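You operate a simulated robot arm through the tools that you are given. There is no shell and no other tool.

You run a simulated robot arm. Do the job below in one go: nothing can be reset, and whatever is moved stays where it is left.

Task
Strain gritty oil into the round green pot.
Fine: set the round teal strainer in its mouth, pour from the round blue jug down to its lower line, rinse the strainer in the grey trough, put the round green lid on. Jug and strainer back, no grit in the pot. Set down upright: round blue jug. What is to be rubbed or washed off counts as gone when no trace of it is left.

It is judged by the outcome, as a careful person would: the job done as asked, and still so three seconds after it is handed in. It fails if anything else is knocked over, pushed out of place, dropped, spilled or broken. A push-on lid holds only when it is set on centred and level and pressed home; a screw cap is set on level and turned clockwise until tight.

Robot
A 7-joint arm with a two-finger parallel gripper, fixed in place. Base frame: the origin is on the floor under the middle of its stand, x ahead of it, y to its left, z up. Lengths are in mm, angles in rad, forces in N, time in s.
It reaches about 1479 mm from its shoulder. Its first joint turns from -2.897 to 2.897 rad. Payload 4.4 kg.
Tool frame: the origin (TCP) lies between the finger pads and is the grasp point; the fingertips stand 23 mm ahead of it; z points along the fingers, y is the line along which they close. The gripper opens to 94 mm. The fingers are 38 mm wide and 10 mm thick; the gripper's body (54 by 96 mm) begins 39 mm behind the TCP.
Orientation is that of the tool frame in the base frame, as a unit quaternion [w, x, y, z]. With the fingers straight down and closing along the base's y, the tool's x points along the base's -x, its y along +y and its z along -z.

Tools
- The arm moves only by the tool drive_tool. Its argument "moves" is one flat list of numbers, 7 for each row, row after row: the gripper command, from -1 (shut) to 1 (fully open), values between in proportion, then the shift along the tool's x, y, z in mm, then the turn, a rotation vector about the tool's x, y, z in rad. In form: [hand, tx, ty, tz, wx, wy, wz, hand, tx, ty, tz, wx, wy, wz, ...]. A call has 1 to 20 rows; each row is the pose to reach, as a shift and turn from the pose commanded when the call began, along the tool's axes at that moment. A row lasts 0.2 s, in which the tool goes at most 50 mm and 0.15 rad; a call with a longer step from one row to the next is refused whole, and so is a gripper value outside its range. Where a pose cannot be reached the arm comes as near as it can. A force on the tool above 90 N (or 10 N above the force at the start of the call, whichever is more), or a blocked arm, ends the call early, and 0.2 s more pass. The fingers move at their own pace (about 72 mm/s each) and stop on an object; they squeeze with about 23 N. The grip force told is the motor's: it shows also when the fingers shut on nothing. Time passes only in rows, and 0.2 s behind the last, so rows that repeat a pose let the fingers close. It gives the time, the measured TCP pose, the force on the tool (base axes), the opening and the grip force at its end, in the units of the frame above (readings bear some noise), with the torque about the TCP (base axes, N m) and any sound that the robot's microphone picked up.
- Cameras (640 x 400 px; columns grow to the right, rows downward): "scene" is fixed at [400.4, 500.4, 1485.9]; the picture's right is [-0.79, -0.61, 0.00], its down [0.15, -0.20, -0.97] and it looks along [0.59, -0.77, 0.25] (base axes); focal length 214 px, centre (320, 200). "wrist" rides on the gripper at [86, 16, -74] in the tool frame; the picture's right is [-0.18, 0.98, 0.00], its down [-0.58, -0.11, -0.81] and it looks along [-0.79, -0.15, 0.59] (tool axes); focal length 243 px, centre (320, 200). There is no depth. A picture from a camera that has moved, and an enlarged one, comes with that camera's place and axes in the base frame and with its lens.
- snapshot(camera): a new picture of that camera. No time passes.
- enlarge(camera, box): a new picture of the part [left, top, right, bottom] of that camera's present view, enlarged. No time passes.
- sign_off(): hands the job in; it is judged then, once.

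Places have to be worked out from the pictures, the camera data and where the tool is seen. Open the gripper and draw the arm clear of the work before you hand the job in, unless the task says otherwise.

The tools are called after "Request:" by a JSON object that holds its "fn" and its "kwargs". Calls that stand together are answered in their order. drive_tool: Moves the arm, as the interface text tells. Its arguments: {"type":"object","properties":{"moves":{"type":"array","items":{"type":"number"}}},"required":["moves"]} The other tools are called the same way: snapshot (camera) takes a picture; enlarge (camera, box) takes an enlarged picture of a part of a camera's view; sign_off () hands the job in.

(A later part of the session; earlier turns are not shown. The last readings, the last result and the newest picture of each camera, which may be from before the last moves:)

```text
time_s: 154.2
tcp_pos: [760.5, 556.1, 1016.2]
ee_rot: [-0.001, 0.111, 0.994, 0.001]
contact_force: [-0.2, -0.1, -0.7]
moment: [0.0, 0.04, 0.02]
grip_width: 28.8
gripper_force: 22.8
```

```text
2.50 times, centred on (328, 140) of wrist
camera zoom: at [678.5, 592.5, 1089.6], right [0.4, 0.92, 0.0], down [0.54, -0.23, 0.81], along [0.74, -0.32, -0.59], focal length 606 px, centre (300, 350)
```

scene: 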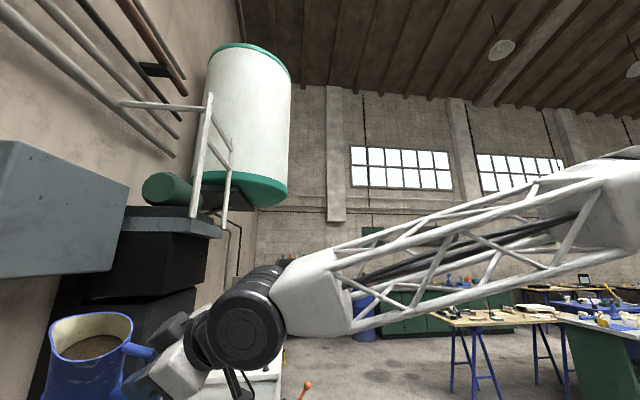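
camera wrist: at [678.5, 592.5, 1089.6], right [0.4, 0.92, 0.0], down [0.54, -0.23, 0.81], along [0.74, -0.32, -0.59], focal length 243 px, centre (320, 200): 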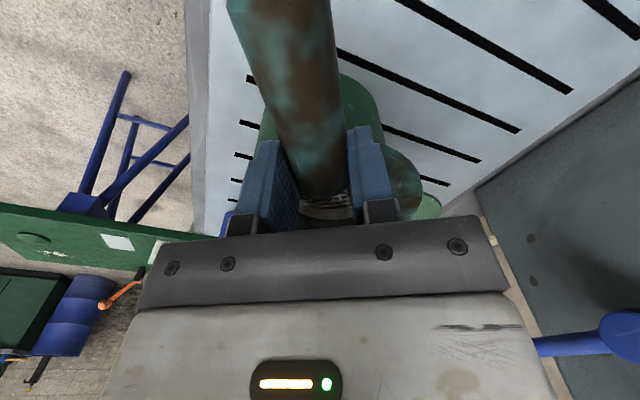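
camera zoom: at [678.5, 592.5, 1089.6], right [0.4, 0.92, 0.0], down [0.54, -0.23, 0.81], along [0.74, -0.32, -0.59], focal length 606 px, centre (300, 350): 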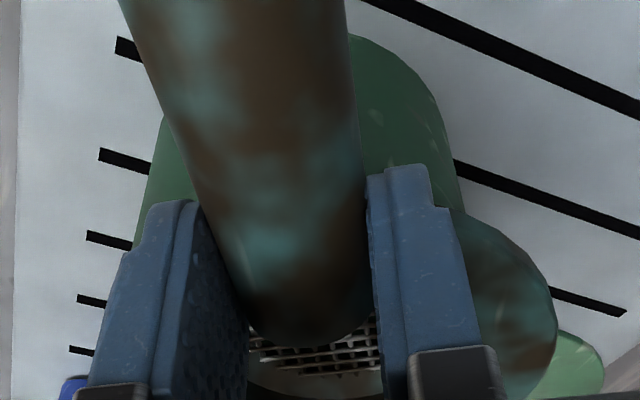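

The strainer moved with the gripper without sagging. I lift it further, slowly, and check again.

Request:
{"fn": "drive_tool", "kwargs": {"moves": [-1, 0, 0, -6, 0, 0, 0, -1, 0, 0, -14, 0, 0, 0, -1, 0, 0, -24, 0, 0, 0, -1, 0, 0, -35, 0, 0, 0, -1, 0, 0, -45, 0, 0, 0, -1, 0, 0, -50, 0, 0, 0, -1, 0, 0, -50, 0, 0, 0, -1, 0, 0, -50, 0, 0, 0, -1, 0, 0, -50, 0, 0, 0]}}

Request:
{"fn": "snapshot", "kwargs": {"camera": "wrist"}}

Request:
{"fn": "enlarge", "kwargs": {"camera": "wrist", "box": [200, 60, 456, 220]}}

```text
time_s: 156.2
tcp_pos: [758.3, 557.3, 1066.0]
ee_rot: [0.0, 0.111, 0.994, 0.0]
contact_force: [0.4, 0.2, -0.3]
moment: [0.0, 0.01, 0.01]
grip_width: 28.5
gripper_force: 23.2
```

```text
taken
camera wrist: at [677.8, 592.7, 1139.6], right [0.4, 0.92, 0.0], down [0.54, -0.23, 0.81], along [0.74, -0.32, -0.59], focal length 243 px, centre (320, 200)
```

wrist: 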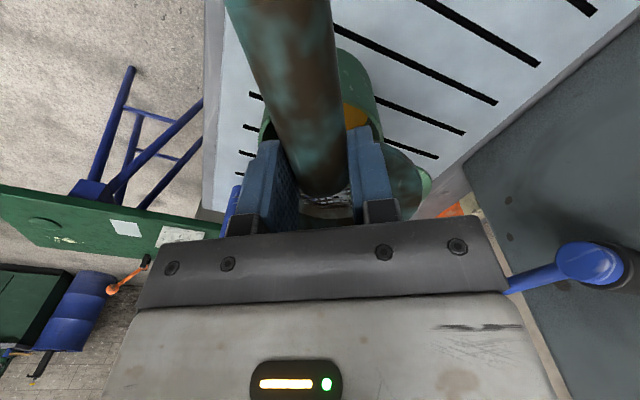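

```text
2.50 times, centred on (328, 140) of wrist
camera zoom: at [677.8, 592.7, 1139.6], right [0.4, 0.92, 0.0], down [0.54, -0.23, 0.81], along [0.74, -0.32, -0.59], focal length 606 px, centre (300, 350)
```

zoom: 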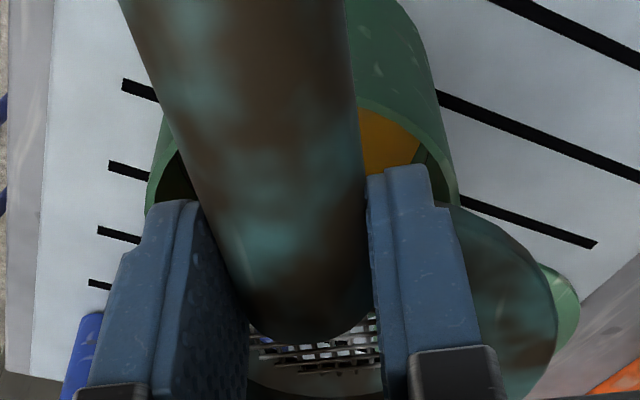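

The strainer rides level and the pot shows clean amber oil. I carry it, well above everything, over to the trough, turning it gradually with the arm.

Request:
{"fn": "drive_tool", "kwargs": {"moves": [-1, 4, 3, -15, 0, 0, 0, -1, 22, 16, -30, 0, 0, 0, -1, 50, 36, -44, 0, 0, -0.03, -1, 82, 60, -44, 0, 0, -0.08, -1, 118, 86, -44, 0, 0, -0.13, -1, 154, 112, -44, 0, 0, -0.18, -1, 190, 138, -44, 0, 0, -0.24, -1, 226, 164, -44, 0, 0, -0.3, -1, 262, 190, -44, 0, 0, -0.36, -1, 298, 216, -44, 0, 0, -0.42, -1, 334, 242, -44, 0, 0, -0.47, -1, 368, 268, -44, 0, 0, -0.52, -1, 399, 290, -44, 0, 0, -0.55, -1, 424, 308, -44, 0, 0, -0.571, -1, 440, 320, -44, 0, 0, -0.571, -1, 447, 325.2, -44, 0, 0, -0.571, -1, 447, 325.2, -44, 0, 0, -0.571]}}

Request:
{"fn": "snapshot", "kwargs": {"camera": "wrist"}}

```text
time_s: 159.8
tcp_pos: [395.9, 973.4, 1108.1]
ee_rot: [0.0, -0.174, 0.985, 0.0]
contact_force: [0.2, 0.1, -1.2]
moment: [0.0, 0.08, 0.01]
grip_width: 28.8
gripper_force: 23.4
```

```text
taken
camera wrist: at [308.1, 960.0, 1182.9], right [-0.16, 0.99, 0.0], down [0.58, 0.1, 0.81], along [0.8, 0.13, -0.59], focal length 243 px, centre (320, 200)
```

wrist: 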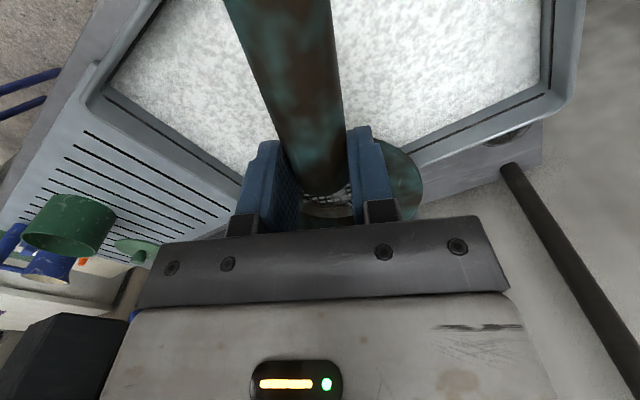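

Right over the trough, strainer still level. I lower it in steps into the suds.

Request:
{"fn": "drive_tool", "kwargs": {"moves": [-1, 0, 0, 25, 0, 0, 0, -1, 0, 0, 50, 0, 0, 0, -1, 0, 0, 75, 0, 0, 0, -1, 0, 0, 95, 0, 0, 0, -1, 0, 0, 110, 0, 0, 0, -1, 0, 0, 120, 0, 0, 0, -1, 0, 0, 120, 0, 0, 0]}}

Request:
{"fn": "snapshot", "kwargs": {"camera": "wrist"}}

```text
time_s: 161.4
tcp_pos: [396.8, 971.2, 989.0]
ee_rot: [0.0, -0.174, 0.985, -0.001]
contact_force: [-0.3, -0.6, -1.1]
moment: [-0.02, 0.0, -0.01]
grip_width: 28.8
gripper_force: 23.2
```

```text
taken
camera wrist: at [308.1, 958.7, 1063.1], right [-0.16, 0.99, 0.0], down [0.58, 0.1, 0.81], along [0.8, 0.13, -0.59], focal length 243 px, centre (320, 200)
```

wrist: 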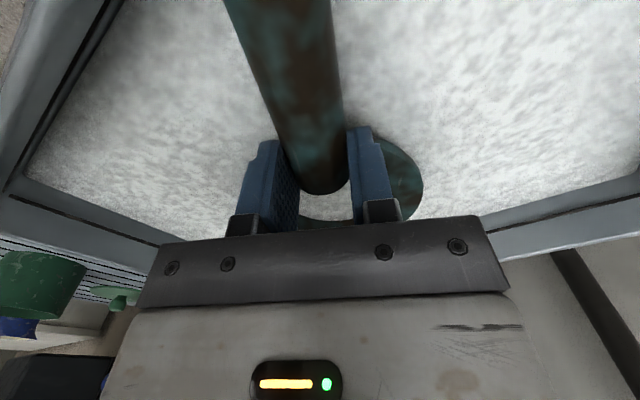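

The mesh is under the suds, flange not quite. I go ~14 mm deeper and swish it about.

Request:
{"fn": "drive_tool", "kwargs": {"moves": [-1, 0, 0, 7, 0, 0, 0, -1, 0, 0, 14, 0, 0, 0, -1, 0, 20, 14, 0, 0, 0, -1, 0, 40, 14, 0, 0, 0, -1, 0, 15, 14, 0, 0, 0, -1, 0, -20, 14, 0, 0, 0, -1, 0, -40, 14, 0, 0, 0, -1, 0, -15, 14, 0, 0, 0, -1, 0, 20, 14, 0, 0, 0, -1, 0, 40, 14, 0, 0, 0, -1, 0, 15, 14, 0, 0, 0, -1, 0, -20, 14, 0, 0, 0, -1, 0, -40, 14, 0, 0, 0, -1, 0, -15, 14, 0, 0, 0, -1, 0, 0, 14, 0, 0, 0, -1, 0, 0, 14, 0, 0, 0]}}

Request:
{"fn": "snapshot", "kwargs": {"camera": "wrist"}}

```text
time_s: 164.8
tcp_pos: [395.5, 972.7, 976.6]
ee_rot: [-0.001, -0.174, 0.985, 0.0]
contact_force: [-0.1, -0.4, -1.3]
moment: [-0.01, 0.04, 0.01]
grip_width: 28.9
gripper_force: 22.7
```

```text
taken
camera wrist: at [308.5, 959.1, 1051.1], right [-0.16, 0.99, 0.0], down [0.58, 0.1, 0.81], along [0.8, 0.13, -0.59], focal length 243 px, centre (320, 200)
```

wrist: 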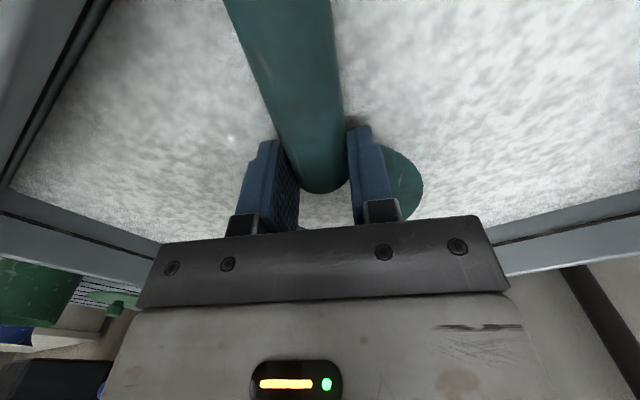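

The strainer is already clean teal again. I swish once more to be sure no trace remains, then lift it to let it drip and inspect.

Request:
{"fn": "drive_tool", "kwargs": {"moves": [-1, 0, 20, 4, 0, 0, 0, -1, 0, 40, 4, 0, 0, 0, -1, 0, 15, 4, 0, 0, 0, -1, 0, -20, 4, 0, 0, 0, -1, 0, -40, 4, 0, 0, 0, -1, 0, -15, 4, 0, 0, 0, -1, 0, 0, 4, 0, 0, 0, -1, 15, 0, 4, 0, 0, 0, -1, -10, 0, 4, 0, 0, 0, -1, 0, 0, 4, 0, 0, 0, -1, 0, 0, -10, 0, 0, 0, -1, 0, 0, 4, 0, 0, 0, -1, 0, 0, -10, 0, 0, 0, -1, 0, 0, 4, 0, 0, 0, -1, 0, 0, 4, 0, 0, 0]}}

Request:
{"fn": "drive_tool", "kwargs": {"moves": [-1, 0, 0, -15, 0, 0, 0, -1, 0, 0, -35, 0, 0, 0, -1, 0, 0, -60, 0, 0, 0, -1, 0, 0, -85, 0, 0, 0, -1, 0, 0, -110, 0, 0, 0, -1, 0, 0, -130, 0, 0, 0, -1, 0, 0, -140, 0, 0, 0, -1, 0, 0, -140, 0, 0, 0, -1, 0, 0, -140, 0, 0, 0, -1, 0, 0, -140, 0, 0, 0, -1, 0, 0, -140, 0, 0, 0]}}

Request:
{"fn": "snapshot", "kwargs": {"camera": "wrist"}}

Request:
{"fn": "enlarge", "kwargs": {"camera": "wrist", "box": [200, 60, 456, 220]}}

```text
time_s: 168.0
tcp_pos: [396.8, 974.0, 971.5]
ee_rot: [0.0, -0.174, 0.985, 0.0]
contact_force: [-0.8, 0.2, 0.2]
moment: [-0.01, 0.02, -0.04]
grip_width: 28.8
gripper_force: 23.5
```

```text
time_s: 170.4
tcp_pos: [397.1, 972.6, 1111.4]
ee_rot: [-0.001, -0.174, 0.985, 0.0]
contact_force: [0.7, 0.2, -1.3]
moment: [-0.02, 0.03, -0.01]
grip_width: 28.8
gripper_force: 23.2
```

```text
taken
camera wrist: at [307.9, 959.3, 1185.7], right [-0.16, 0.99, 0.0], down [0.58, 0.1, 0.81], along [0.8, 0.13, -0.59], focal length 243 px, centre (320, 200)
```

wrist: 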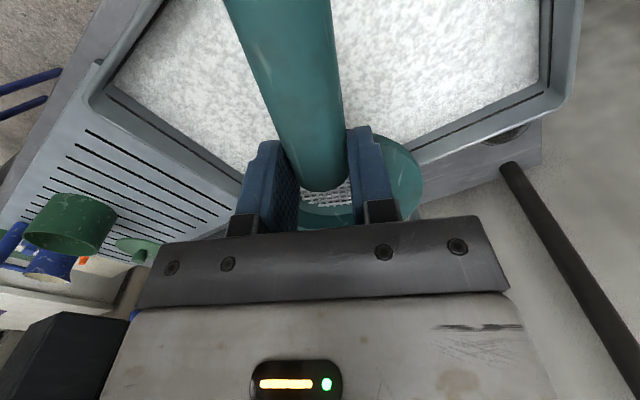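

```text
2.50 times, centred on (328, 140) of wrist
camera zoom: at [307.9, 959.3, 1185.7], right [-0.16, 0.99, 0.0], down [0.58, 0.1, 0.81], along [0.8, 0.13, -0.59], focal length 606 px, centre (300, 350)
```

zoom: 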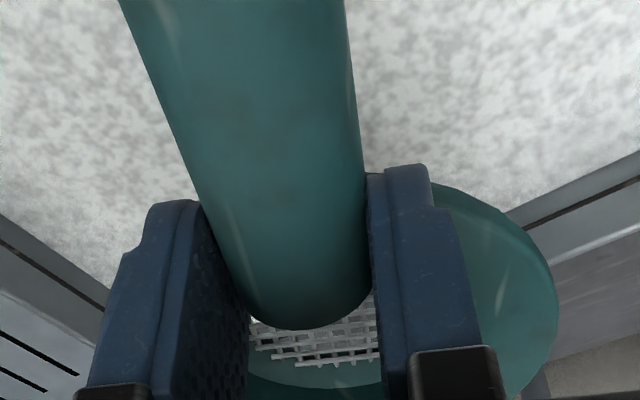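

Spotless. I carry it back over its original place (centre ≈(701,750), handle toward the robot).

Request:
{"fn": "drive_tool", "kwargs": {"moves": [-1, -5, -10, 0, 0, 0, -0.01, -1, -14, -31, 0, 0, 0, -0.03, -1, -28, -61, 0, 0, 0, -0.07, -1, -43, -95, 0, 0, 0, -0.11, -1, -58, -129, 0, 0, 0, -0.16, -1, -74, -163, 0, 0, 0, -0.21, -1, -89, -197, 0, 0, 0, -0.26, -1, -104, -231, 0, 0, 0, -0.31, -1, -119, -265, 0, 0, 0, -0.36, -1, -133, -296, 0, 0, 0, -0.4, -1, -144, -320, 0, 0, 0, -0.436, -1, -150, -333, 0, 0, 0, -0.436, -1, -153.2, -340, 0, 0, 0, -0.436, -1, -153.2, -340, 0, 0, 0, -0.436]}}

Request:
{"fn": "snapshot", "kwargs": {"camera": "wrist"}}

```text
time_s: 173.4
tcp_pos: [655.0, 705.6, 1112.3]
ee_rot: [0.0, -0.383, 0.924, 0.0]
contact_force: [-0.2, -0.2, -0.6]
moment: [-0.07, 0.01, -0.02]
grip_width: 28.5
gripper_force: 23.0
```

```text
taken
camera wrist: at [582.0, 656.7, 1186.2], right [-0.56, 0.83, 0.0], down [0.49, 0.33, 0.81], along [0.67, 0.46, -0.59], focal length 243 px, centre (320, 200)
```

wrist: 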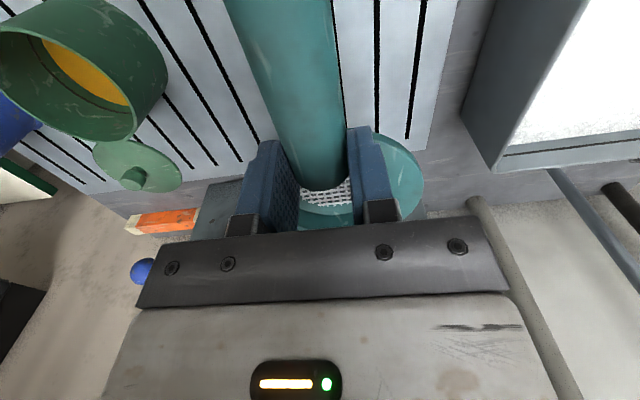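

Over its home spot. I lower it: fast at first, then in small steps to touch the table.

Request:
{"fn": "drive_tool", "kwargs": {"moves": [-1, 0, 0, 30, 0, 0, 0, -1, 0, 0, 70, 0, 0, 0, -1, 0, 0, 105, 0, 0, 0, -1, 0, 0, 130, 0, 0, 0, -1, 0, 0, 145, 0, 0, 0, -1, 0, 0, 151, 0, 0, 0, -1, 0, 0, 151, 0, 0, 0]}}

Request:
{"fn": "drive_tool", "kwargs": {"moves": [-1, 0, 0, 2, 0, 0, 0, -1, 0, 0, 4, 0, 0, 0, -1, 0, 0, 6, 0, 0, 0, -1, 0, 0, 6, 0, 0, 0]}}

```text
time_s: 175.0
tcp_pos: [657.2, 703.9, 960.7]
ee_rot: [0.001, -0.383, 0.924, 0.0]
contact_force: [0.0, -1.2, 0.2]
moment: [-0.02, 0.07, 0.03]
grip_width: 28.8
gripper_force: 23.2
```

```text
time_s: 176.0
tcp_pos: [656.6, 705.1, 953.8]
ee_rot: [0.0, -0.383, 0.924, 0.001]
contact_force: [0.3, 0.3, -0.5]
moment: [-0.03, 0.03, -0.03]
grip_width: 28.5
gripper_force: 23.3
```

No contact yet at z≈954; I continue in 1.5–2 mm steps.

Request:
{"fn": "drive_tool", "kwargs": {"moves": [-1, 0, 0, 1.5, 0, 0, 0, -1, 0, 0, 3, 0, 0, 0, -1, 0, 0, 4.5, 0, 0, 0, -1, 0, 0, 6, 0, 0, 0, -1, 0, 0, 6, 0, 0, 0]}}

Request:
{"fn": "snapshot", "kwargs": {"camera": "wrist"}}

```text
time_s: 177.2
tcp_pos: [655.8, 705.9, 948.4]
ee_rot: [0.0, -0.383, 0.924, 0.0]
contact_force: [-1.0, -0.2, -1.6]
moment: [-0.02, 0.02, 0.0]
grip_width: 28.6
gripper_force: 23.3
```

```text
taken
camera wrist: at [583.2, 657.1, 1022.8], right [-0.56, 0.83, 0.0], down [0.49, 0.33, 0.81], along [0.67, 0.46, -0.59], focal length 243 px, centre (320, 200)
```

wrist: 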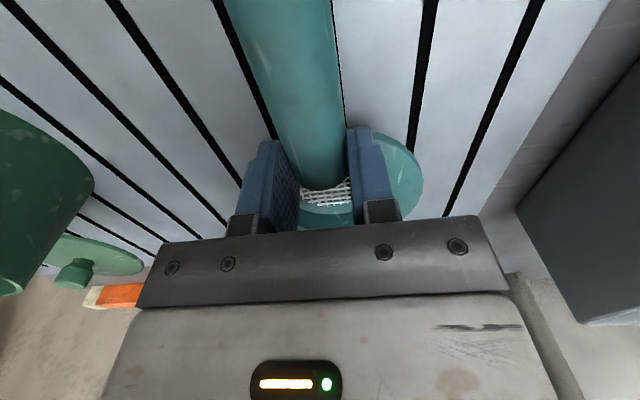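

Still free. I keep lowering in small steps until I feel the table.

Request:
{"fn": "drive_tool", "kwargs": {"moves": [-1, 0, 0, 1.5, 0, 0, 0, -1, 0, 0, 3, 0, 0, 0, -1, 0, 0, 4.5, 0, 0, 0, -1, 0, 0, 6, 0, 0, 0, -1, 0, 0, 6, 0, 0, 0]}}

```text
time_s: 178.4
tcp_pos: [656.7, 704.9, 943.6]
ee_rot: [0.001, -0.382, 0.924, 0.0]
contact_force: [-2.0, 1.8, 5.1]
moment: [0.5, -0.27, 0.21]
grip_width: 28.6
gripper_force: 22.9
```

Contact at z≈943.5 with ~5 N. I open the fingers to let it settle, moderately so the fingers stay clear.

Request:
{"fn": "drive_tool", "kwargs": {"moves": [-0.3, 0, 0, 0, 0, 0, 0, -0.1, 0, 0, 0, 0, 0, 0, 0.1, 0, 0, 0, 0, 0, 0, 0.1, 0, 0, 0, 0, 0, 0]}}

Request:
{"fn": "drive_tool", "kwargs": {"moves": [0.1, 0, 0, -15, 0, 0, 0, 0.1, 0, 0, -45, 0, 0, 0, 0.1, 0, 0, -85, 0, 0, 0, 0.1, 20, 0, -125, 0, 0, 0, 0.1, 40, 0, -160, 0, 0, 0, 0.1, 40, 0, -160, 0, 0, 0]}}

Request:
{"fn": "snapshot", "kwargs": {"camera": "wrist"}}

```text
time_s: 179.4
tcp_pos: [656.2, 705.4, 943.0]
ee_rot: [0.0, -0.383, 0.924, -0.001]
contact_force: [0.8, 0.4, -0.9]
moment: [0.0, 0.01, 0.0]
grip_width: 51.5
gripper_force: 0.0
```

```text
time_s: 180.8
tcp_pos: [628.4, 677.4, 1105.0]
ee_rot: [0.001, -0.383, 0.924, 0.0]
contact_force: [0.2, -0.3, 1.0]
moment: [0.03, 0.03, -0.01]
grip_width: 51.8
gripper_force: 0.0
```

```text
taken
camera wrist: at [555.5, 628.9, 1178.0], right [-0.56, 0.83, 0.0], down [0.49, 0.33, 0.81], along [0.67, 0.46, -0.59], focal length 243 px, centre (320, 200)
```

wrist: 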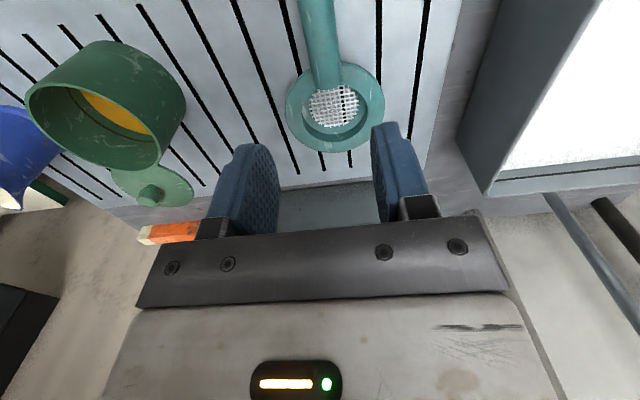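

The strainer is back and clean. I enlarge to compare its position with the original view.

Request:
{"fn": "enlarge", "kwargs": {"camera": "wrist", "box": [192, 0, 448, 160]}}

Request:
{"fn": "enlarge", "kwargs": {"camera": "wrist", "box": [0, 30, 208, 160]}}

```text
2.50 times, centred on (320, 80) of wrist
camera zoom: at [555.5, 628.9, 1178.0], right [-0.56, 0.83, 0.0], down [0.49, 0.33, 0.81], along [0.67, 0.46, -0.59], focal length 606 px, centre (320, 500)
```

zoom: 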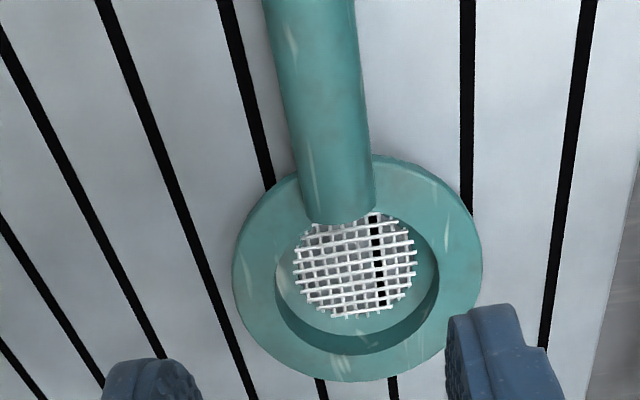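

```text
3.08 times, centred on (104, 95) of wrist
camera zoom: at [555.5, 628.9, 1178.0], right [-0.56, 0.83, 0.0], down [0.49, 0.33, 0.81], along [0.67, 0.46, -0.59], focal length 746 px, centre (985, 523)
```

zoom: 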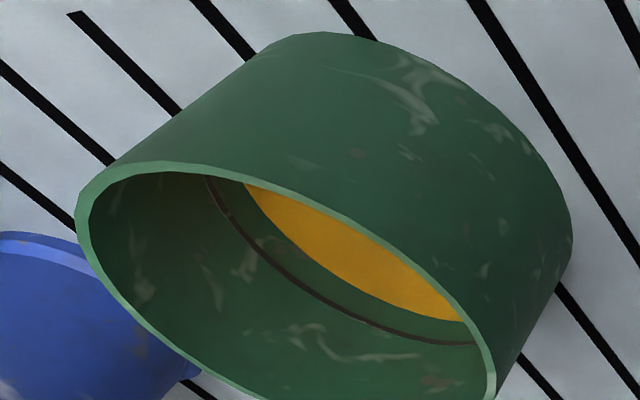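

Strainer is back within about a centimetre, clean; pot holds clear amber oil with no grit. Now the lid: I go over toward it (≈(1009,565)) to measure its knob.

Request:
{"fn": "drive_tool", "kwargs": {"moves": [0.3, -10, -20, -5, 0, 0, 0, 0.3, -28, -55, -5, 0, 0, 0, 0.3, -47, -93, -5, 0, 0, 0, 0.3, -66, -131, -5, 0, 0, 0, 0.3, -85, -169, -5, 0, 0, 0, 0.3, -104, -207, -5, 0, 0, 0, 0.3, -123, -245, -5, 0, 0, 0, 0.3, -142, -283, -5, 0, 0, 0, 0.3, -160, -318, -5, 0, 0, 0, 0.3, -172, -341, -5, 0, 0, 0, 0.3, -176.2, -349.3, -5, 0, 0, 0, 0.3, -176.2, -349.3, -5, 0, 0, 0]}}

Request:
{"fn": "snapshot", "kwargs": {"camera": "wrist"}}

Request:
{"fn": "enlarge", "kwargs": {"camera": "wrist", "box": [224, 0, 416, 120]}}

```text
time_s: 183.4
tcp_pos: [1000.1, 555.3, 1108.9]
ee_rot: [0.001, -0.383, 0.924, 0.001]
contact_force: [-0.6, -1.3, 0.1]
moment: [0.02, -0.01, 0.05]
grip_width: 61.0
gripper_force: 0.0
```

```text
taken
camera wrist: at [925.6, 506.1, 1183.4], right [-0.56, 0.83, 0.0], down [0.49, 0.33, 0.81], along [0.67, 0.46, -0.59], focal length 243 px, centre (320, 200)
```

wrist: 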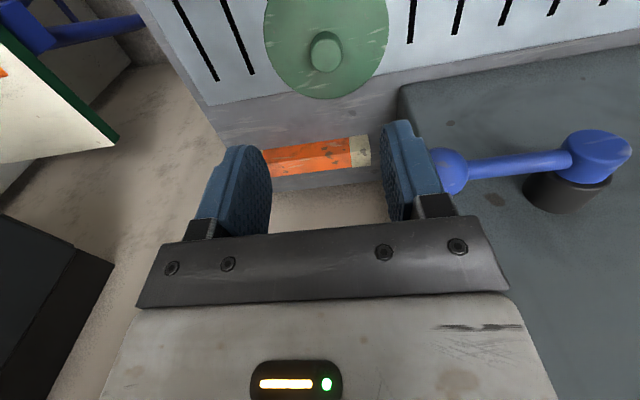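

```text
3.33 times, centred on (320, 60) of wrist
camera zoom: at [925.6, 506.1, 1183.4], right [-0.56, 0.83, 0.0], down [0.49, 0.33, 0.81], along [0.67, 0.46, -0.59], focal length 809 px, centre (320, 667)
```

zoom: 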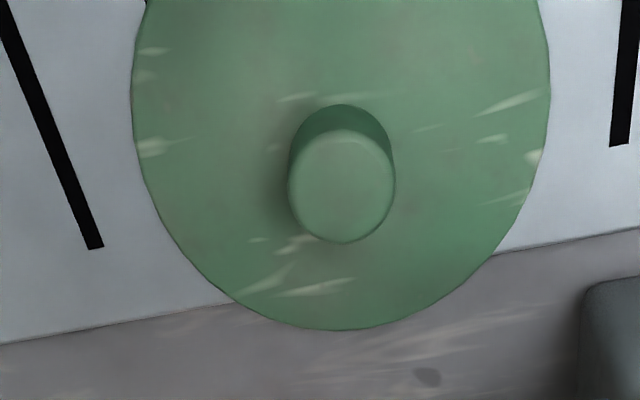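

Lid knob centre ≈(1013,572.5), top ≈931, cap ≈31 mm wide; lid ≈124 mm across. Since the lid must be centred exactly, I first re-measure the pot rim from directly above with the free hand.

Request:
{"fn": "drive_tool", "kwargs": {"moves": [0.3, 20, 11, -20, 0, 0, 0, 0.3, 50, 28, -40, 0, 0, 0, 0.3, 85, 48, -60, 0, 0, 0, 0.3, 120, 68, -75, 0, 0, 0, 0.3, 155, 88, -90, 0, 0, 0, 0.3, 190, 108, -105, 0, 0, 0, 0.3, 220, 125, -114, 0, 0, 0, 0.3, 239, 135.3, -119, 0, 0, 0, 0.3, 239, 135.3, -119, 0, 0, 0]}}

Request:
{"fn": "enlarge", "kwargs": {"camera": "wrist", "box": [256, 30, 384, 110]}}

Request:
{"fn": "enlarge", "kwargs": {"camera": "wrist", "box": [240, 40, 400, 140]}}

```text
time_s: 185.4
tcp_pos: [734.4, 481.4, 1227.3]
ee_rot: [0.0, -0.383, 0.924, 0.0]
contact_force: [-0.2, 0.4, -0.7]
moment: [-0.01, -0.01, 0.0]
grip_width: 61.0
gripper_force: 0.1
```

```text
5.00 times, centred on (320, 70) of wrist
camera zoom: at [660.6, 432.8, 1300.9], right [-0.56, 0.83, 0.0], down [0.49, 0.33, 0.81], along [0.67, 0.46, -0.59], focal length 1213 px, centre (320, 850)
```

zoom: 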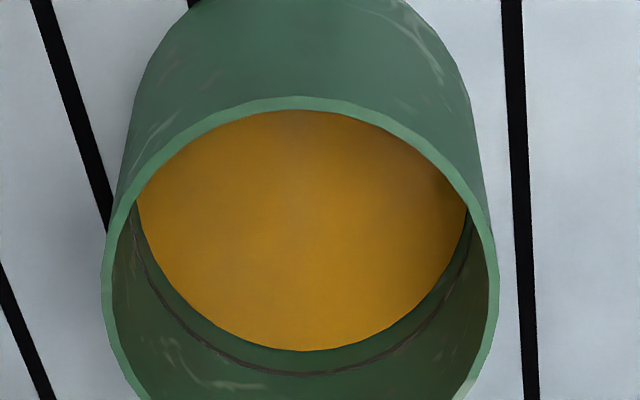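

```text
4.00 times, centred on (320, 90) of wrist
camera zoom: at [660.6, 432.8, 1300.9], right [-0.56, 0.83, 0.0], down [0.49, 0.33, 0.81], along [0.67, 0.46, -0.59], focal length 970 px, centre (320, 640)
```

zoom: 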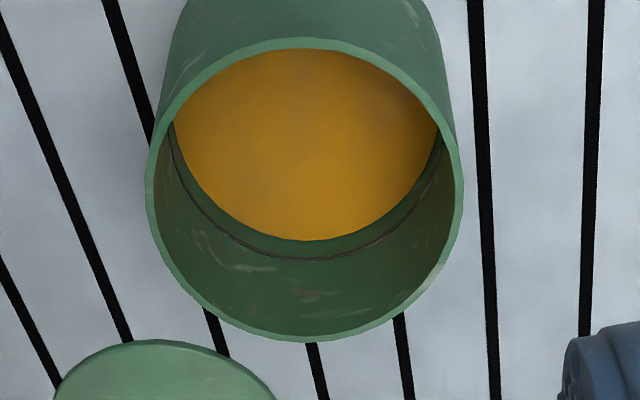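

Excellent view: clear amber oil. The rim centre depends slightly on the assumed rim height, so I average the pose readings here and then take a second view from another azimuth.

Request:
{"fn": "drive_tool", "kwargs": {"moves": [0.3, 0, 0, 0, 0, 0, 0]}}

Request:
{"fn": "drive_tool", "kwargs": {"moves": [0.3, 0, 0, 0, 0, 0, 0]}}

Request:
{"fn": "drive_tool", "kwargs": {"moves": [0.3, 0, 0, 0, 0, 0, 0]}}

Request:
{"fn": "enlarge", "kwargs": {"camera": "wrist", "box": [256, 46, 384, 126]}}

```text
time_s: 185.8
tcp_pos: [733.7, 481.8, 1226.6]
ee_rot: [0.0, -0.383, 0.924, 0.0]
contact_force: [0.2, -0.2, 0.8]
moment: [-0.01, 0.0, 0.03]
grip_width: 60.8
gripper_force: 0.1
```

```text
time_s: 186.2
tcp_pos: [734.0, 481.7, 1227.5]
ee_rot: [0.001, -0.383, 0.924, 0.0]
contact_force: [0.1, 0.2, -0.2]
moment: [-0.01, 0.03, 0.0]
grip_width: 61.0
gripper_force: 0.0
```

```text
time_s: 186.6
tcp_pos: [733.9, 481.0, 1227.0]
ee_rot: [0.001, -0.382, 0.924, 0.0]
contact_force: [-0.7, -0.1, 0.2]
moment: [-0.03, 0.02, -0.01]
grip_width: 61.1
gripper_force: 0.0
```

```text
5.00 times, centred on (320, 86) of wrist
camera zoom: at [660.9, 432.9, 1300.9], right [-0.56, 0.83, 0.0], down [0.49, 0.33, 0.81], along [0.67, 0.46, -0.59], focal length 1213 px, centre (320, 770)
```

zoom: 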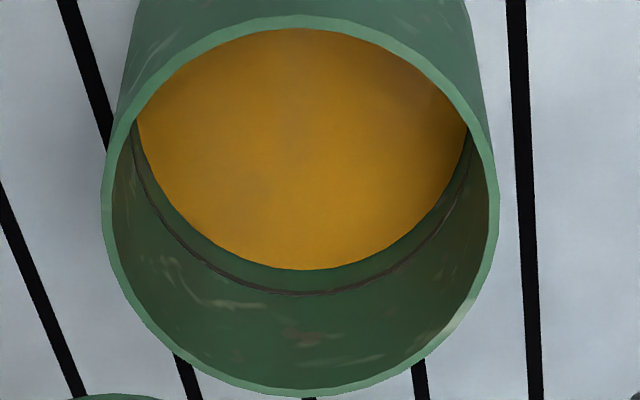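

Pose noise is small (~0.5 mm). Now the second view of the rim, from azimuth −26°.

Request:
{"fn": "drive_tool", "kwargs": {"moves": [0.3, -8, 9.3, 0, 0, 0, 0.133, 0.3, -16.5, 18.6, 0, 0, 0, 0.266, 0.3, -24.7, 28, 0, 0, 0, 0.4, 0.3, -33, 37.3, 0, 0, 0, 0.532, 0.3, -41, 46.6, 0, 0, 0, 0.665, 0.3, -49.4, 56, 0, 0, 0, 0.8, 0.3, -57.6, 65.3, 0, 0, 0, 0.932, 0.3, -65.8, 74.6, 0, 0, 0, 1.0647, 0.3, -65.8, 74.6, 0, 0, 0, 1.0647]}}

Request:
{"fn": "drive_tool", "kwargs": {"moves": [0.3, 0, 0, 0, 0, 0, 0]}}

Request:
{"fn": "enlarge", "kwargs": {"camera": "wrist", "box": [256, 46, 384, 126]}}

```text
time_s: 188.6
tcp_pos: [728.6, 581.2, 1227.0]
ee_rot: [0.0, 0.14, 0.99, 0.0]
contact_force: [0.0, 0.4, -0.7]
moment: [0.01, 0.0, 0.04]
grip_width: 61.2
gripper_force: 0.2
```

```text
time_s: 189.0
tcp_pos: [729.0, 579.8, 1227.4]
ee_rot: [0.0, 0.139, 0.99, 0.0]
contact_force: [0.0, -0.6, -0.4]
moment: [0.02, -0.03, -0.01]
grip_width: 61.2
gripper_force: 0.1
```

```text
5.00 times, centred on (320, 86) of wrist
camera zoom: at [649.3, 620.7, 1300.6], right [0.45, 0.89, 0.0], down [0.53, -0.27, 0.81], along [0.72, -0.36, -0.59], focal length 1213 px, centre (320, 770)
```

zoom: 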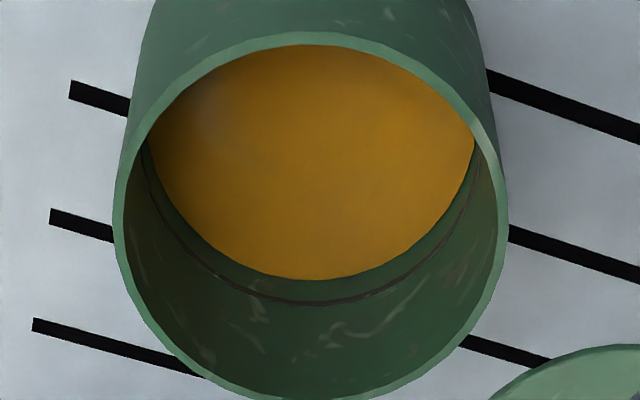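

Both views agree at one point: pot centre (818.5, 533.0), rim ≈979. Now I go above the lid's knob.

Request:
{"fn": "drive_tool", "kwargs": {"moves": [0.3, -25, 6, 5, 0, 0, -0.133, 0.3, -58, 15, 20, 0, 0, -0.266, 0.3, -92, 24, 40, 0, 0, -0.4, 0.3, -126, 32, 60, 0, 0, -0.532, 0.3, -160, 41, 80, 0, 0, -0.665, 0.3, -194, 50, 100, 0, 0, -0.8, 0.3, -228, 59, 120, 0, 0, -0.932, 0.3, -258, 66, 143, 0, 0, -1.0647, 0.3, -275.4, 70.6, 167, 0, 0, -1.0647, 0.3, -275.4, 70.6, 167, 0, 0, -1.0647]}}

Request:
{"fn": "snapshot", "kwargs": {"camera": "wrist"}}

Request:
{"fn": "enlarge", "kwargs": {"camera": "wrist", "box": [224, 20, 416, 140]}}

```text
time_s: 191.2
tcp_pos: [1010.6, 573.6, 1062.4]
ee_rot: [0.0, -0.382, 0.924, 0.0]
contact_force: [-0.2, 0.4, -0.4]
moment: [0.01, 0.02, 0.0]
grip_width: 60.9
gripper_force: 0.1
```

```text
taken
camera wrist: at [937.9, 524.7, 1134.6], right [-0.57, 0.82, 0.0], down [0.49, 0.33, 0.81], along [0.67, 0.46, -0.59], focal length 243 px, centre (320, 200)
```

wrist: 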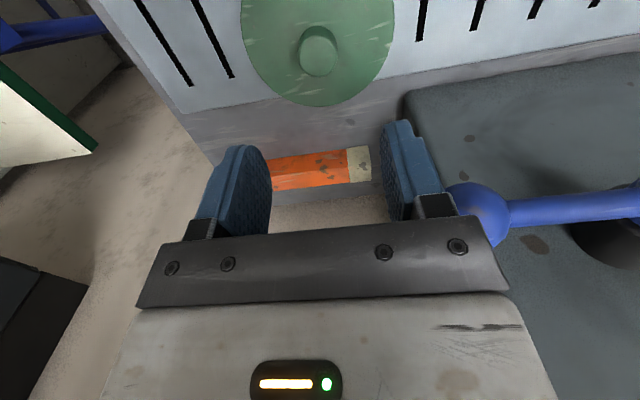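

```text
3.33 times, centred on (320, 80) of wrist
camera zoom: at [937.9, 524.7, 1134.6], right [-0.57, 0.82, 0.0], down [0.49, 0.33, 0.81], along [0.67, 0.46, -0.59], focal length 809 px, centre (320, 600)
```

zoom: 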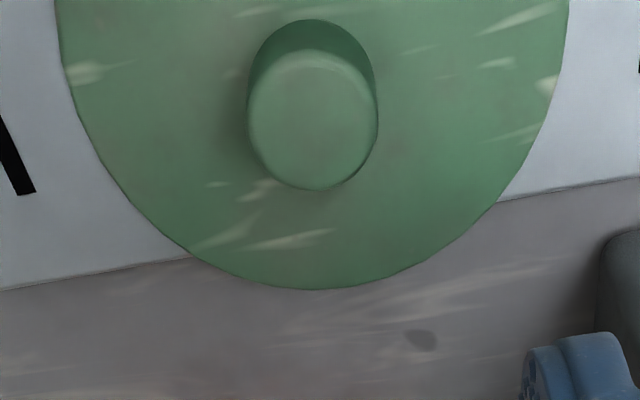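

The knob is within ~2 mm of the tool axis, and the machine's crank ball stays ≥25 mm clear of the gripper on this line. I descend in steps to the knob.

Request:
{"fn": "drive_tool", "kwargs": {"moves": [0.2, 0, -1.7, 30, 0, 0, 0, 0.2, 0, -1.7, 65, 0, 0, 0, 0.2, 0, -1.7, 95, 0, 0, 0, 0.2, 0, -1.7, 110, 0, 0, 0, 0.2, 0, -1.7, 110, 0, 0, 0]}}

Request:
{"fn": "snapshot", "kwargs": {"camera": "wrist"}}

```text
time_s: 192.4
tcp_pos: [1013.4, 570.7, 946.3]
ee_rot: [0.0, -0.383, 0.924, 0.0]
contact_force: [0.8, -0.2, 0.4]
moment: [0.03, 0.0, 0.03]
grip_width: 56.4
gripper_force: 0.2
```

```text
taken
camera wrist: at [940.4, 522.6, 1021.9], right [-0.56, 0.83, 0.0], down [0.49, 0.33, 0.81], along [0.67, 0.46, -0.59], focal length 243 px, centre (320, 200)
```

wrist: 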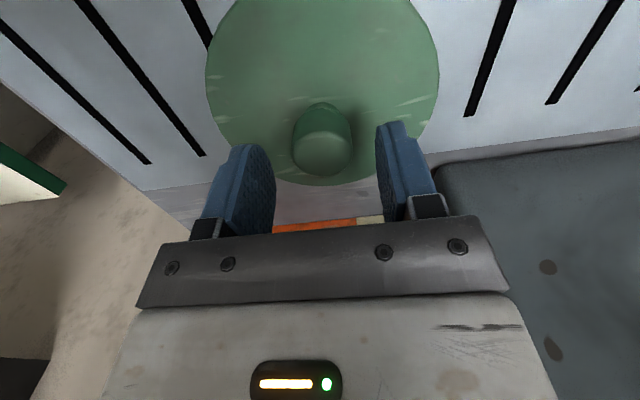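

The knob is between the fingers; I zoom in to judge its fore-aft position relative to the pads.

Request:
{"fn": "enlarge", "kwargs": {"camera": "wrist", "box": [240, 80, 400, 180]}}

```text
4.00 times, centred on (320, 130) of wrist
camera zoom: at [940.4, 522.6, 1021.9], right [-0.56, 0.83, 0.0], down [0.49, 0.33, 0.81], along [0.67, 0.46, -0.59], focal length 970 px, centre (320, 480)
```

zoom: 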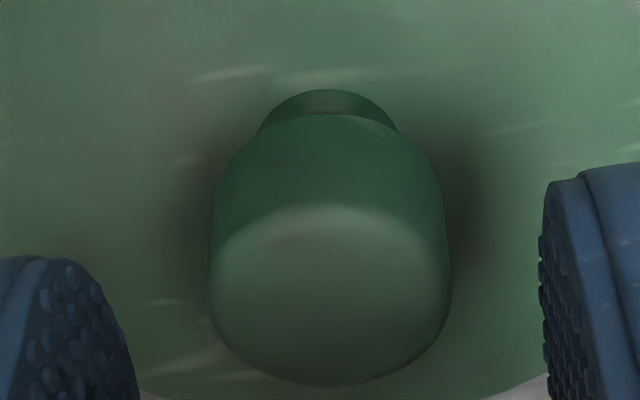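

The knob is centred within ~1.5 mm in both directions. I descend to z≈932 and close on it.

Request:
{"fn": "drive_tool", "kwargs": {"moves": [0.2, 0, 1, 8, 0, 0, 0, 0.2, 0, 1, 14, 0, 0, 0, 0.2, 0, 1, 17, 0, 0, 0, 0.2, 0, 1, 17, 0, 0, 0]}}

Request:
{"fn": "drive_tool", "kwargs": {"moves": [-0.2, 0, 0, 0, 0, 0, 0, -1, 0, 0, 0, 0, 0, 0, -1, 0, 0, 0, 0, 0, 0, -1, 0, 0, 0, 0, 0, 0]}}

Request:
{"fn": "snapshot", "kwargs": {"camera": "wrist"}}

```text
time_s: 193.4
tcp_pos: [1013.4, 572.7, 932.5]
ee_rot: [0.001, -0.383, 0.924, 0.001]
contact_force: [0.3, -0.7, -0.1]
moment: [0.01, 0.01, 0.05]
grip_width: 56.5
gripper_force: 0.0
```

```text
time_s: 194.4
tcp_pos: [1012.3, 572.9, 932.9]
ee_rot: [0.0, -0.383, 0.924, 0.0]
contact_force: [-0.4, 0.0, 0.9]
moment: [0.0, -0.04, 0.02]
grip_width: 31.0
gripper_force: 22.8
```

```text
taken
camera wrist: at [939.7, 523.6, 1006.7], right [-0.56, 0.83, 0.0], down [0.49, 0.33, 0.81], along [0.67, 0.46, -0.59], focal length 243 px, centre (320, 200)
```

wrist: 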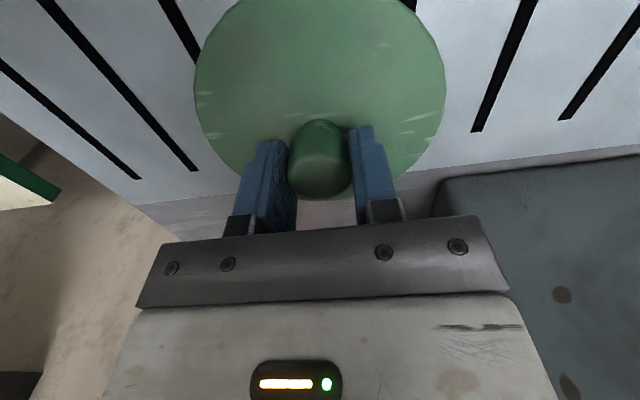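

Knob gripped at 31.0 mm. I zoom in for its fore-aft position in the pads.

Request:
{"fn": "enlarge", "kwargs": {"camera": "wrist", "box": [256, 110, 384, 190]}}

Request:
{"fn": "enlarge", "kwargs": {"camera": "wrist", "box": [160, 0, 480, 200]}}

```text
5.00 times, centred on (320, 150) of wrist
camera zoom: at [939.7, 523.6, 1006.7], right [-0.56, 0.83, 0.0], down [0.49, 0.33, 0.81], along [0.67, 0.46, -0.59], focal length 1213 px, centre (320, 450)
```

zoom: 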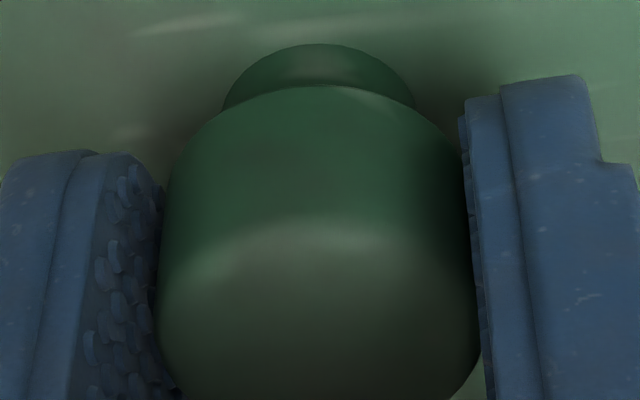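

```text
2.00 times, centred on (320, 100) of wrist
camera zoom: at [939.7, 523.6, 1006.7], right [-0.56, 0.83, 0.0], down [0.49, 0.33, 0.81], along [0.67, 0.46, -0.59], focal length 485 px, centre (320, 400)
```

zoom: 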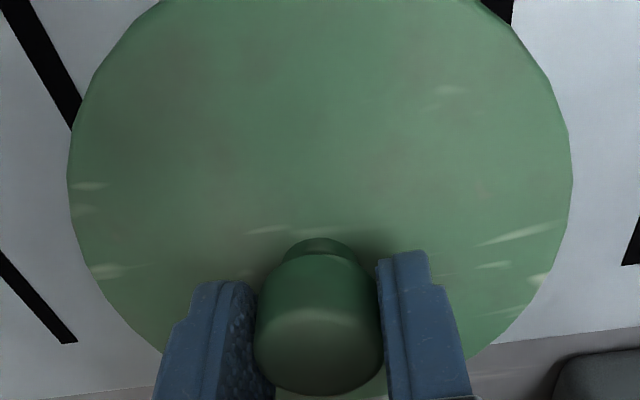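

The knob sits at the tool axis to within ~1 mm. To centre it in the other direction as well, I open, rotate 60° about the axis, and close again.

Request:
{"fn": "drive_tool", "kwargs": {"moves": [0, 0, 0, 0, 0, 0, 0, 0, 0, 0, 0, 0, 0, -0.14, 0, 0, 0, 0, 0, 0, -0.29, 0, 0, 0, 0, 0, 0, -0.44, 0, 0, 0, 0, 0, 0, -0.59, 0, 0, 0, 0, 0, 0, -0.74, 0, 0, 0, 0, 0, 0, -0.89, 0, 0, 0, 0, 0, 0, -1.04, 0, 0, 0, 0, 0, 0, -1.04, -1, 0, 0, 0, 0, 0, -1.04, -1, 0, 0, 0, 0, 0, -1.04, -1, 0, 0, 0, 0, 0, -1.04]}}

Request:
{"fn": "snapshot", "kwargs": {"camera": "wrist"}}

```text
time_s: 197.0
tcp_pos: [1013.0, 572.5, 932.5]
ee_rot: [0.0, 0.791, -0.612, 0.0]
contact_force: [0.5, 0.0, 1.3]
moment: [-0.01, 0.13, -0.03]
grip_width: 29.9
gripper_force: 22.9
```

```text
taken
camera wrist: at [1018.4, 486.1, 1006.8], right [-1.0, -0.07, 0.0], down [-0.04, 0.59, 0.81], along [-0.06, 0.8, -0.59], focal length 243 px, centre (320, 200)
```

wrist: 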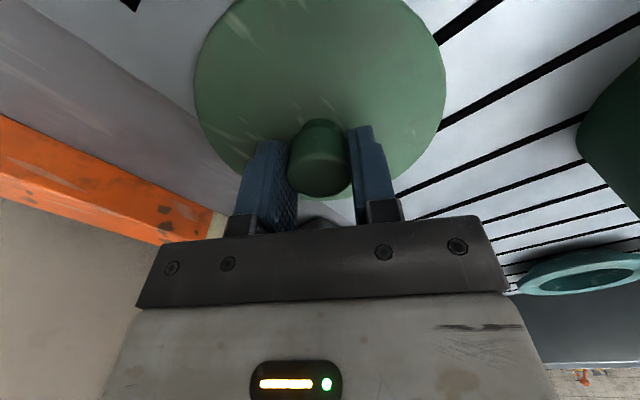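

Gripped again, centred. I lift the lid 10 mm, then higher, and check it hangs level.

Request:
{"fn": "drive_tool", "kwargs": {"moves": [-1, 0, 0, -4, 0, 0, 0, -1, 0, 0, -10, 0, 0, 0, -1, 0, 0, -30, 0, 0, 0, -1, 0, 0, -65, 0, 0, 0, -1, 0, 0, -100, 0, 0, 0, -1, 0, 0, -130, 0, 0, 0, -1, 0, 0, -130, 0, 0, 0]}}

Request:
{"fn": "snapshot", "kwargs": {"camera": "wrist"}}

```text
time_s: 198.6
tcp_pos: [1012.4, 571.3, 1063.6]
ee_rot: [0.0, 0.792, -0.611, 0.0]
contact_force: [-0.8, 0.5, -1.5]
moment: [-0.01, -0.04, 0.0]
grip_width: 30.2
gripper_force: 22.7
```

```text
taken
camera wrist: at [1017.9, 485.1, 1137.1], right [-1.0, -0.07, 0.0], down [-0.04, 0.59, 0.81], along [-0.06, 0.8, -0.59], focal length 243 px, centre (320, 200)
```

wrist: 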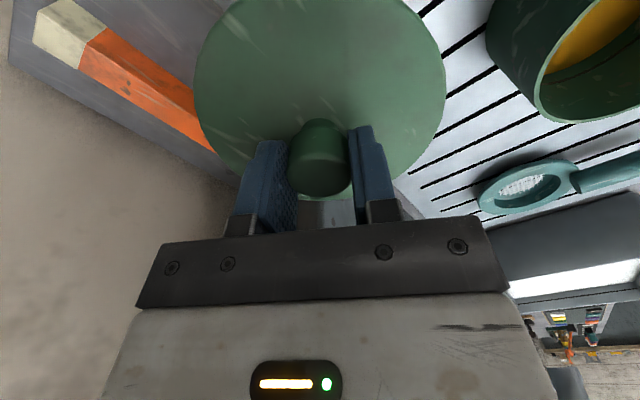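

The lid hangs level and symmetric. I carry it over the pot centre.

Request:
{"fn": "drive_tool", "kwargs": {"moves": [-1, -0.6, 11, 0, 0, 0, 0, -1, -1.9, 35, 0, 0, 0, 0, -1, -3.5, 66, 0, 0, 0, 0, -1, -5.3, 99, 0, 0, 0, 0, -1, -7.1, 132, 0, 0, 0, 0, -1, -8.8, 164, 0, 0, 0, 0, -1, -10, 187, 0, 0, 0, 0, -1, -10.6, 198.1, 0, 0, 0, 0, -1, -10.6, 198.1, 0, 0, 0, 0]}}

Request:
{"fn": "drive_tool", "kwargs": {"moves": [-1, 0, 0, 0, 0, 0, 0]}}

Request:
{"fn": "snapshot", "kwargs": {"camera": "wrist"}}

```text
time_s: 200.6
tcp_pos: [818.1, 532.1, 1062.6]
ee_rot: [0.0, 0.791, -0.612, 0.0]
contact_force: [-0.2, -0.5, -0.3]
moment: [-0.01, -0.01, -0.04]
grip_width: 30.1
gripper_force: 22.9
```

```text
time_s: 201.0
tcp_pos: [818.9, 532.4, 1063.0]
ee_rot: [0.0, 0.791, -0.612, 0.0]
contact_force: [0.7, -0.5, -1.0]
moment: [0.0, -0.02, -0.04]
grip_width: 30.1
gripper_force: 23.2
```

```text
taken
camera wrist: at [824.4, 445.3, 1136.8], right [-1.0, -0.07, 0.0], down [-0.04, 0.59, 0.81], along [-0.06, 0.8, -0.59], focal length 243 px, centre (320, 200)
```

wrist: 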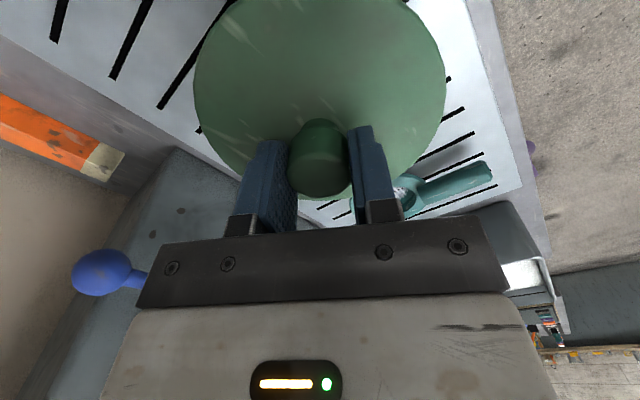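

Over the pot at (818.5,532.4). I lower to just above the rim, then in 2 mm steps watching the force.

Request:
{"fn": "drive_tool", "kwargs": {"moves": [-1, 0, -0.5, 15, 0, 0, 0, -1, 0, -0.5, 30, 0, 0, 0, -1, 0, -0.5, 40, 0, 0, 0, -1, 0, -0.5, 44, 0, 0, 0, -1, 0, -0.5, 44, 0, 0, 0]}}

Request:
{"fn": "drive_tool", "kwargs": {"moves": [-1, 0, 0, 1.5, 0, 0, 0, -1, 0, 0, 3, 0, 0, 0, -1, 0, 0, 4.5, 0, 0, 0, -1, 0, 0, 4.5, 0, 0, 0]}}

```text
time_s: 202.2
tcp_pos: [819.6, 534.4, 1018.3]
ee_rot: [0.0, 0.791, -0.611, 0.001]
contact_force: [-0.3, 0.1, -0.4]
moment: [0.03, 0.02, 0.01]
grip_width: 29.7
gripper_force: 23.3
```

```text
time_s: 203.2
tcp_pos: [819.3, 533.5, 1015.1]
ee_rot: [-0.002, 0.791, -0.612, 0.0]
contact_force: [2.2, 4.1, 16.1]
moment: [0.12, -0.01, -0.17]
grip_width: 29.9
gripper_force: 22.9
```

Contact at z≈1015 with 16 N, nearly balanced. I look before pressing.

Request:
{"fn": "snapshot", "kwargs": {"camera": "wrist"}}

Request:
{"fn": "enlarge", "kwargs": {"camera": "wrist", "box": [160, 0, 480, 200]}}

```text
taken
camera wrist: at [824.7, 445.9, 1088.6], right [-1.0, -0.07, 0.0], down [-0.04, 0.59, 0.81], along [-0.05, 0.81, -0.59], focal length 243 px, centre (320, 200)
```

wrist: 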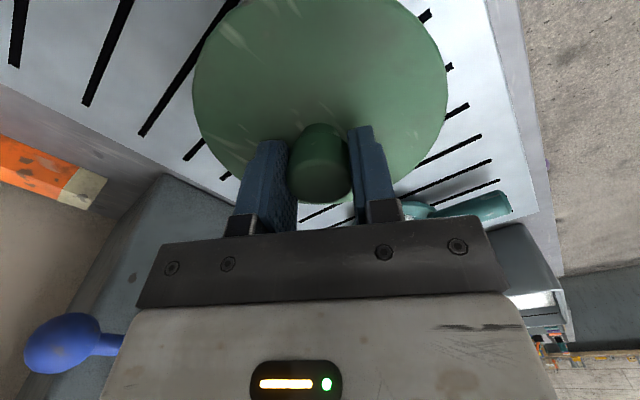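

```text
2.00 times, centred on (320, 100) of wrist
camera zoom: at [824.7, 445.9, 1088.6], right [-1.0, -0.07, 0.0], down [-0.04, 0.59, 0.81], along [-0.05, 0.81, -0.59], focal length 485 px, centre (320, 400)
```

zoom: 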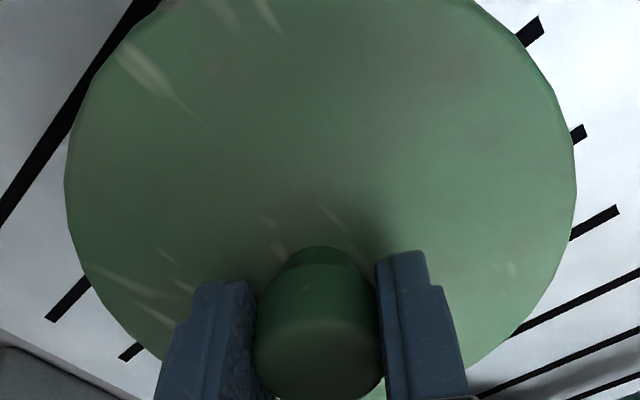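

The lid looks level on the rim. I press gently in 1.5 mm steps and see whether it slides home.

Request:
{"fn": "drive_tool", "kwargs": {"moves": [-1, 0, 0, 1.5, 0, 0, 0, -1, 0, 0, 3, 0, 0, 0, -1, 0, 0, 3, 0, 0, 0]}}

Request:
{"fn": "enlarge", "kwargs": {"camera": "wrist", "box": [160, 0, 480, 200]}}

```text
time_s: 204.0
tcp_pos: [819.3, 532.1, 1011.2]
ee_rot: [0.0, 0.791, -0.612, 0.0]
contact_force: [4.4, -1.7, 15.9]
moment: [0.03, -0.07, -0.18]
grip_width: 29.6
gripper_force: 22.8
```

```text
2.00 times, centred on (320, 100) of wrist
camera zoom: at [824.4, 445.9, 1085.4], right [-1.0, -0.07, 0.0], down [-0.04, 0.59, 0.81], along [-0.06, 0.81, -0.59], focal length 485 px, centre (320, 400)
```

zoom: 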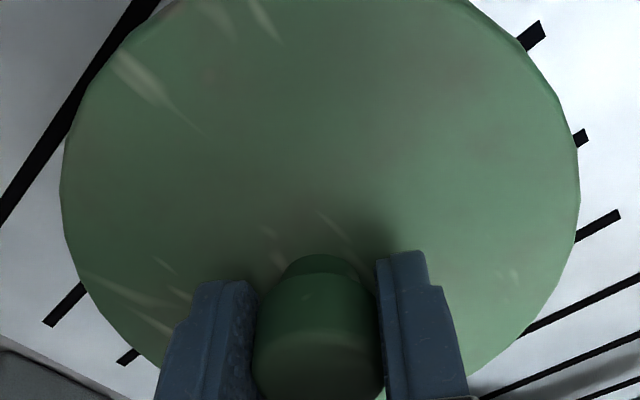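

The fingers merely slid down the knob (friction ~16 N); the lid is resting on the rim, not yet pressed home. I release, rise, and check its centring before pressing.

Request:
{"fn": "drive_tool", "kwargs": {"moves": [-1, 0, 0, -2, 0, 0, 0, 0, 0, 0, -2, 0, 0, 0, 0.2, 0, 0, -2, 0, 0, 0, 0.2, 0, 0, -20, 0, 0, 0, 0.2, 0, 0, -55, 0, 0, 0, 0.2, 0, 0, -95, 0, 0, 0, 0.2, 25, 0, -135, 0, 0, 0, 0.2, 60, 0, -175, 0, 0, 0, 0.2, 100, 0, -190, 0, 0, 0, 0.2, 100, 0, -190, 0, 0, 0]}}

Request:
{"fn": "snapshot", "kwargs": {"camera": "wrist"}}

Request:
{"fn": "enlarge", "kwargs": {"camera": "wrist", "box": [240, 20, 400, 120]}}

```text
refused: row 8 steps farther than a row can; nothing moved
```

```text
taken
camera wrist: at [824.4, 445.9, 1085.4], right [-1.0, -0.07, 0.0], down [-0.04, 0.59, 0.81], along [-0.06, 0.81, -0.59], focal length 243 px, centre (320, 200)
```

wrist: 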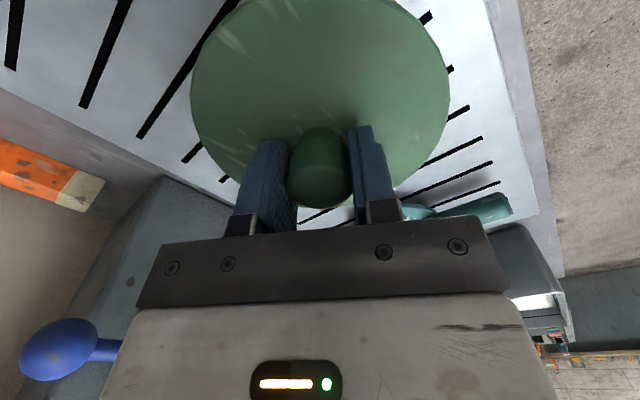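

```text
4.00 times, centred on (320, 70) of wrist
camera zoom: at [824.4, 445.9, 1085.4], right [-1.0, -0.07, 0.0], down [-0.04, 0.59, 0.81], along [-0.06, 0.81, -0.59], focal length 970 px, centre (320, 720)
```

zoom: 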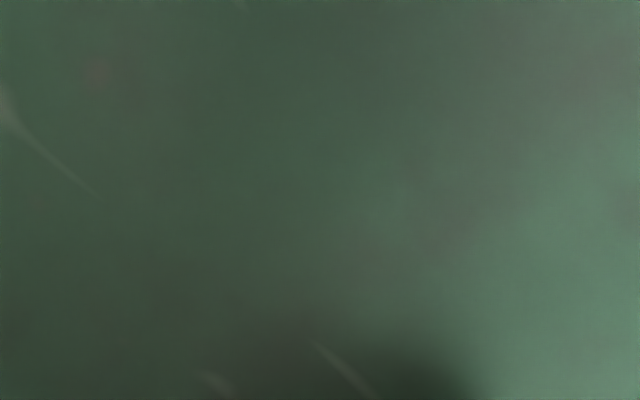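

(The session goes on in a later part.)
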